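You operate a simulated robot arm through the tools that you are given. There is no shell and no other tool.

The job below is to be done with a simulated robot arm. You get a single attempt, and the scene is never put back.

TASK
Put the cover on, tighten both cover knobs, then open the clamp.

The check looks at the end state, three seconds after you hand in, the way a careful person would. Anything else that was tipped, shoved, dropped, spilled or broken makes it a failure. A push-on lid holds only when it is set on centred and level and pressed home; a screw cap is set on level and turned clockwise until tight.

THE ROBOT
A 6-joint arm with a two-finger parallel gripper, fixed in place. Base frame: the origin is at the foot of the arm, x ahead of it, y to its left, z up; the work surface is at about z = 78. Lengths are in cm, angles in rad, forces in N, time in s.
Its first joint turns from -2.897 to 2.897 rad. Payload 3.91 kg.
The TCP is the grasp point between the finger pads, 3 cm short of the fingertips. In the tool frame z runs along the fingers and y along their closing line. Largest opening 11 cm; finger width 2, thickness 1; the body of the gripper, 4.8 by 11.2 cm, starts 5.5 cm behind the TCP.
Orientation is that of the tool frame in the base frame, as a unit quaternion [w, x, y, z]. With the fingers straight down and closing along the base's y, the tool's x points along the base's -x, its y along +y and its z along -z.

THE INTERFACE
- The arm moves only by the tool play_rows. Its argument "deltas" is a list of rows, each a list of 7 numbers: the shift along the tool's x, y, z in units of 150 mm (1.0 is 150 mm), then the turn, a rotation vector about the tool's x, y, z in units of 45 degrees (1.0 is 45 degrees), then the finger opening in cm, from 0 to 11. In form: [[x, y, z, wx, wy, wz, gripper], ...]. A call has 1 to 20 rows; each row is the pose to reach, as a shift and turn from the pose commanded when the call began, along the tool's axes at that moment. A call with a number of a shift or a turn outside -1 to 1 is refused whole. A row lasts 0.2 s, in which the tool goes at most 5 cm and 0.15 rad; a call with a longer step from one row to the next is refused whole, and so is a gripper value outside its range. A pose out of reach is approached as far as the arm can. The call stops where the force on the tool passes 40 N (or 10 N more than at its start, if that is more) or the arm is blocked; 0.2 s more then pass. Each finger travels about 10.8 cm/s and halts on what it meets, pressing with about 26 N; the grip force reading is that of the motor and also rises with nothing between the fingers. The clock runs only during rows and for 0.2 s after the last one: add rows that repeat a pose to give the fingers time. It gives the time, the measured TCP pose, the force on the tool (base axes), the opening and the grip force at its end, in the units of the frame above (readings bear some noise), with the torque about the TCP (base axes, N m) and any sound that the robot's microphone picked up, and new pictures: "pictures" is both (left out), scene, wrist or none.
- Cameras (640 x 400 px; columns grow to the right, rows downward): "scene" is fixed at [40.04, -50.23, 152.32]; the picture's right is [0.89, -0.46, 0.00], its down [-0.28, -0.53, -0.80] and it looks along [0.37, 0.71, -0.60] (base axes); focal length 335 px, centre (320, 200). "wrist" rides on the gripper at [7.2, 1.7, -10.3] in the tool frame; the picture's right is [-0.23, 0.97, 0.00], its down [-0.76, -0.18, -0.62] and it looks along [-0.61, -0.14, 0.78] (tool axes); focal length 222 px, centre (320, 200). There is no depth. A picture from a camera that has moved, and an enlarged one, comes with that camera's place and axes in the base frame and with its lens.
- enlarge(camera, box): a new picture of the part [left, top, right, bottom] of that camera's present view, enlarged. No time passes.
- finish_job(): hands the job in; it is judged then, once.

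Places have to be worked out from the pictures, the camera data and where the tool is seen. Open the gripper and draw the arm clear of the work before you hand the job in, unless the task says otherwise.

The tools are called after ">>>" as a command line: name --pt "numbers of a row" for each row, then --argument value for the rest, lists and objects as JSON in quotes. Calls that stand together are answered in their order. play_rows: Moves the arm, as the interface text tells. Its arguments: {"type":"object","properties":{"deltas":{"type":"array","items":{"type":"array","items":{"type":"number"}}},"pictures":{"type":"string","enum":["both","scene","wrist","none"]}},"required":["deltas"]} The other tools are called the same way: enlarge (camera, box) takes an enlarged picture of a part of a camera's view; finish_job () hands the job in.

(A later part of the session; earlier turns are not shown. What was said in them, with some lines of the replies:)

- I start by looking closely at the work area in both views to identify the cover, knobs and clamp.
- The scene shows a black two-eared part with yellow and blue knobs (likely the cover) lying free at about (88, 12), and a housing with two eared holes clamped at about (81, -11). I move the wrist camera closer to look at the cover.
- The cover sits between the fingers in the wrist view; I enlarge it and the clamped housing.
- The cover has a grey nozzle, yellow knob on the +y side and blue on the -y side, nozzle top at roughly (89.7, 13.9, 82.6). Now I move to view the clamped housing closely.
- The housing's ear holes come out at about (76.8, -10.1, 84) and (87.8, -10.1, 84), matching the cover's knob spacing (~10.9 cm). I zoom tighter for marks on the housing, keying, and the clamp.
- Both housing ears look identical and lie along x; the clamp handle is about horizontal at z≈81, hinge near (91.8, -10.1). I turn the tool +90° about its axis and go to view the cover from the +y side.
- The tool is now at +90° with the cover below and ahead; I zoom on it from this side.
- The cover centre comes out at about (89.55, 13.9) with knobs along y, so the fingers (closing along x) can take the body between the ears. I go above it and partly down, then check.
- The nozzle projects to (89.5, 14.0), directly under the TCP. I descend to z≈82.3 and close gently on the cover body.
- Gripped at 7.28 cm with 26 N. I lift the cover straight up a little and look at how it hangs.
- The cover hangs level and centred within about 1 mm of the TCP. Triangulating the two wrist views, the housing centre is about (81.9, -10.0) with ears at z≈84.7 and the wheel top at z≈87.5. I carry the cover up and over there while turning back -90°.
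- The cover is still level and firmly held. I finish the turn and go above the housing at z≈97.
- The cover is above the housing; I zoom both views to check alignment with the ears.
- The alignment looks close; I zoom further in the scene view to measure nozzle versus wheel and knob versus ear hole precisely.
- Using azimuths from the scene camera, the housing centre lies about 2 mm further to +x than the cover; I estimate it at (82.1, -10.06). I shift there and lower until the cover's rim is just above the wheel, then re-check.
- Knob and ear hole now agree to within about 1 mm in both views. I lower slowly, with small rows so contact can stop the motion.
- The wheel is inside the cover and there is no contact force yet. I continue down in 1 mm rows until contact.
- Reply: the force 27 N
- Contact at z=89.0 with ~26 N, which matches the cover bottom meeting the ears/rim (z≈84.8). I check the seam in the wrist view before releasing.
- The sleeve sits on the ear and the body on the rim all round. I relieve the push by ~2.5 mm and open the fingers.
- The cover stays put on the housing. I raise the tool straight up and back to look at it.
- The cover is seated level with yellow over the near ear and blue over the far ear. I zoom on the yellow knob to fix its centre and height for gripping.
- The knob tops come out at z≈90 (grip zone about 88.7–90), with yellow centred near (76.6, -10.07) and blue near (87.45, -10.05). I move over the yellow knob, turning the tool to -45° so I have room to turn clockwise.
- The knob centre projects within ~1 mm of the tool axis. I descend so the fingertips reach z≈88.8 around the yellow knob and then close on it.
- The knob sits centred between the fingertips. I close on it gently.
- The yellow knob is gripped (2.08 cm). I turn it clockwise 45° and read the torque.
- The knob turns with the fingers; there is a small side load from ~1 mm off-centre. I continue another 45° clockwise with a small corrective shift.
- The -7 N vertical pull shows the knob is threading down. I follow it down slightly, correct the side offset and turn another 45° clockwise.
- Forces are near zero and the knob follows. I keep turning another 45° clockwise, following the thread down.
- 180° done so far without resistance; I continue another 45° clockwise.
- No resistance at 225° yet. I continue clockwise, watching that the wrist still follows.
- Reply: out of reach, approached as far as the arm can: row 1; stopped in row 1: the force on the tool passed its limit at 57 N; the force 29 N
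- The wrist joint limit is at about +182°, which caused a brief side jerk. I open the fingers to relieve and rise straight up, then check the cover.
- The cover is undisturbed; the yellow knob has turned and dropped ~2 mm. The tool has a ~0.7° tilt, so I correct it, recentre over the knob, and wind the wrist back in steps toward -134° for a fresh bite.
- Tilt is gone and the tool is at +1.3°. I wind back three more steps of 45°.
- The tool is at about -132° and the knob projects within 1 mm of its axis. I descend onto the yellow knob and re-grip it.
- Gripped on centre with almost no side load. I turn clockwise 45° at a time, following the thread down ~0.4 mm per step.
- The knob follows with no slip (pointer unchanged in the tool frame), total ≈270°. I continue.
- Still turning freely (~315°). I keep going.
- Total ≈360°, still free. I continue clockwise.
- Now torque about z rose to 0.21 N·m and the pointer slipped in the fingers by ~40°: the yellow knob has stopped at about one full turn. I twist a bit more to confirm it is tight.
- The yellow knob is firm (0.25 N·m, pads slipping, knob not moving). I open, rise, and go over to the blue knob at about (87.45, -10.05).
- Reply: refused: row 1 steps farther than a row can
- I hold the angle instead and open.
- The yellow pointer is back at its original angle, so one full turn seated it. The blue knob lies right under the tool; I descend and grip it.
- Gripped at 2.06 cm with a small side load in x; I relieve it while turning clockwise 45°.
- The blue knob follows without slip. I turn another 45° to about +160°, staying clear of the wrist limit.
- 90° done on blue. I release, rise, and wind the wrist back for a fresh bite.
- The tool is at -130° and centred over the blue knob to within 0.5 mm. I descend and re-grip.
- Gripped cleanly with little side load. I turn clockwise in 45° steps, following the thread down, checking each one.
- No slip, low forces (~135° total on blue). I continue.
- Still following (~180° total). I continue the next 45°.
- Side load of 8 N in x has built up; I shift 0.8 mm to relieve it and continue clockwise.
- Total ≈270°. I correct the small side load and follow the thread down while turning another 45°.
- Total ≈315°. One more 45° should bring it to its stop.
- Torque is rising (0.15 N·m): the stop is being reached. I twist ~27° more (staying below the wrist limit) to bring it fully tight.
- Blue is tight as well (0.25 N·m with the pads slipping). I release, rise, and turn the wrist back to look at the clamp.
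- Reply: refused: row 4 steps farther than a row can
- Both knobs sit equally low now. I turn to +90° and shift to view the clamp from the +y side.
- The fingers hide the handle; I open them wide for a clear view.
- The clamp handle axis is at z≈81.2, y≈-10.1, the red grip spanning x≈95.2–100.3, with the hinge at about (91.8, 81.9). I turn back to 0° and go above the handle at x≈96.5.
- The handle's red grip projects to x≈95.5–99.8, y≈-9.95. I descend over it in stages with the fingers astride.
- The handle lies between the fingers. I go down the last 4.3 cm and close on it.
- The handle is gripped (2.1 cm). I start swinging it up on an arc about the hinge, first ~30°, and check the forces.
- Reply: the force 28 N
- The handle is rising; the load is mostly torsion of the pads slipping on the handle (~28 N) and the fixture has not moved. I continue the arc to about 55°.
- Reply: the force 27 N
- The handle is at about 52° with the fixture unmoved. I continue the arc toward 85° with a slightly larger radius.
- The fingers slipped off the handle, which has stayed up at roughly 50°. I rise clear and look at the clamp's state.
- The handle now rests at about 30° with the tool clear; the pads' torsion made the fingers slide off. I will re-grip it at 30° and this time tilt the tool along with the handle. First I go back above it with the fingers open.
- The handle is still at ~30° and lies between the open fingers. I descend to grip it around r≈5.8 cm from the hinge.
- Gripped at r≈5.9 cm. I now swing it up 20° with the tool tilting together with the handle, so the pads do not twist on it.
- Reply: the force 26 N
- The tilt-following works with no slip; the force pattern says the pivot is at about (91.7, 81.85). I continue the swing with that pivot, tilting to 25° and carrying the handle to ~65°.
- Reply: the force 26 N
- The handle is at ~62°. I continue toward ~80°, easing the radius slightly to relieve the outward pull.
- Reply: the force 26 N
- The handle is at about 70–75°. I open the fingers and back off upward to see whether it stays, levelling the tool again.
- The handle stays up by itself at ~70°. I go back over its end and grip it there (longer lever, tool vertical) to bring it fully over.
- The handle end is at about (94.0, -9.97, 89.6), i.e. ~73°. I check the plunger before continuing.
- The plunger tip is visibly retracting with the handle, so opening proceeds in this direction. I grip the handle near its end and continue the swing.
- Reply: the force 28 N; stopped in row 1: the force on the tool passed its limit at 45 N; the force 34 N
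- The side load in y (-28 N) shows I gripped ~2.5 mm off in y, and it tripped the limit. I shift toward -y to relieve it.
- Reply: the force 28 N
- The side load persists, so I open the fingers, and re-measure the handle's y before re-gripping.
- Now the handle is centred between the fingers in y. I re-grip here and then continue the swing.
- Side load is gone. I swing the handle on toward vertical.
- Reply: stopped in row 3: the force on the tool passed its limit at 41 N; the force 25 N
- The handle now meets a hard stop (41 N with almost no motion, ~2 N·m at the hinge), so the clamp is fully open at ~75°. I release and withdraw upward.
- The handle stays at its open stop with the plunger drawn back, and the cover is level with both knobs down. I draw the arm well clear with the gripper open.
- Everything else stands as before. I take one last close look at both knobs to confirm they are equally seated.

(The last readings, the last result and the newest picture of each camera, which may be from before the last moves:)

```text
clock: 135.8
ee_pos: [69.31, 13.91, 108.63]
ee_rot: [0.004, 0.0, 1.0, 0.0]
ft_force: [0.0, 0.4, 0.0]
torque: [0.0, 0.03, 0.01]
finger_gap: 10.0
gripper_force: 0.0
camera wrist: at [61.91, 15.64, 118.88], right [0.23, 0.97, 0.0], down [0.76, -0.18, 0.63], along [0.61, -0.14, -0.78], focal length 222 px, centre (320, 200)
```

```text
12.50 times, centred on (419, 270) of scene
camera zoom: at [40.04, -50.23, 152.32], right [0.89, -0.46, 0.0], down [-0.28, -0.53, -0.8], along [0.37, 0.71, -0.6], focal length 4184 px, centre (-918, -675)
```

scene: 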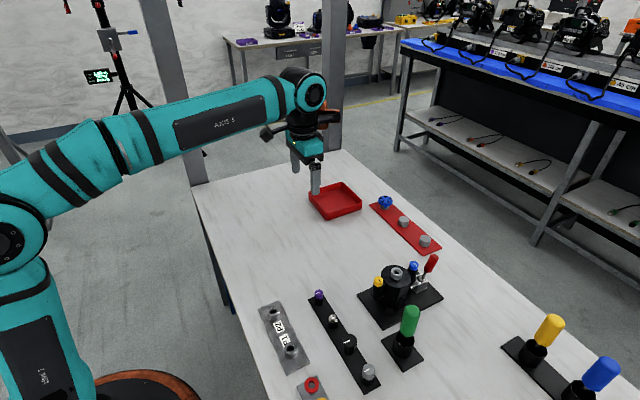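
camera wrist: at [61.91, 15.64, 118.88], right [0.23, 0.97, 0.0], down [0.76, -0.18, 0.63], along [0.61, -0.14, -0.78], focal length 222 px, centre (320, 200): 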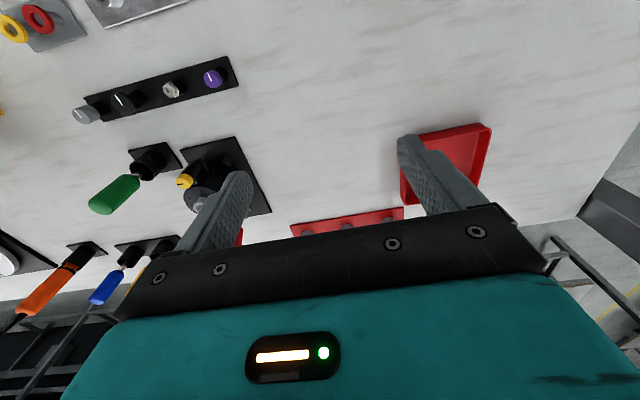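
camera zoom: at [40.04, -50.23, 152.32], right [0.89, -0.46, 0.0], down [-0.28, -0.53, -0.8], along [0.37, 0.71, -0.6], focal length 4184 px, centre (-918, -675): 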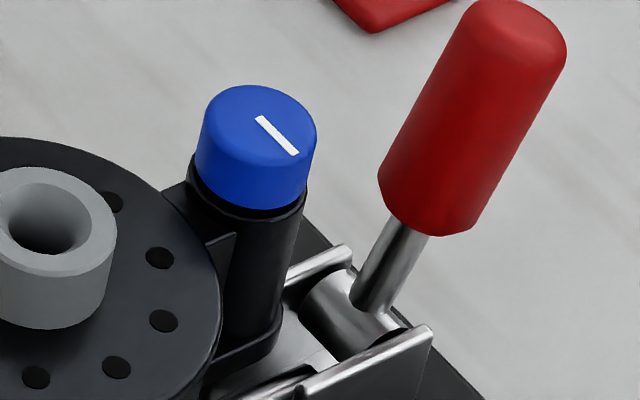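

Both knobs sit down on their bosses, the cover rests flush on the housing, the clamp handle stands at its open stop, and the arm is clear with the gripper open. I hand the job in.

>>> finish_job

```text
The job is handed in.
```

I put the cover on the housing, tightened both knobs and opened the clamp, then handed the job in. I haven't seen the judge's result.

- **Cover:** It sits level on the housing, with the yellow knob over the near ear and the blue one over the far ear. I saw no marking for which knob goes on which ear, so that orientation was my choice.
- **Knobs:** Each took about one full clockwise turn. I stopped when the torque reached 0.25 N·m and the fingers slipped with the knob not moving.
- **Clamp:** The handle swung up to a hard stop at about 75°, stayed there by itself, and the plunger drew back from the housing.

Three things went less smoothly than planned:

- **Wrist limit:** The wrist hit its joint limit while I was turning the yellow knob, giving a brief 57 N sideways push on the knob. The cover did not look disturbed afterwards.
- **Slipped grip:** The fingers slipped off the clamp handle once, so I gripped it again and finished the swing.
- **Force stop:** A grip slightly off-centre on the handle then tripped the force limit once. I re-gripped on centre before going on.

In the last pictures nothing else on the bench had been moved. The arm is clear of the work with the gripper open.
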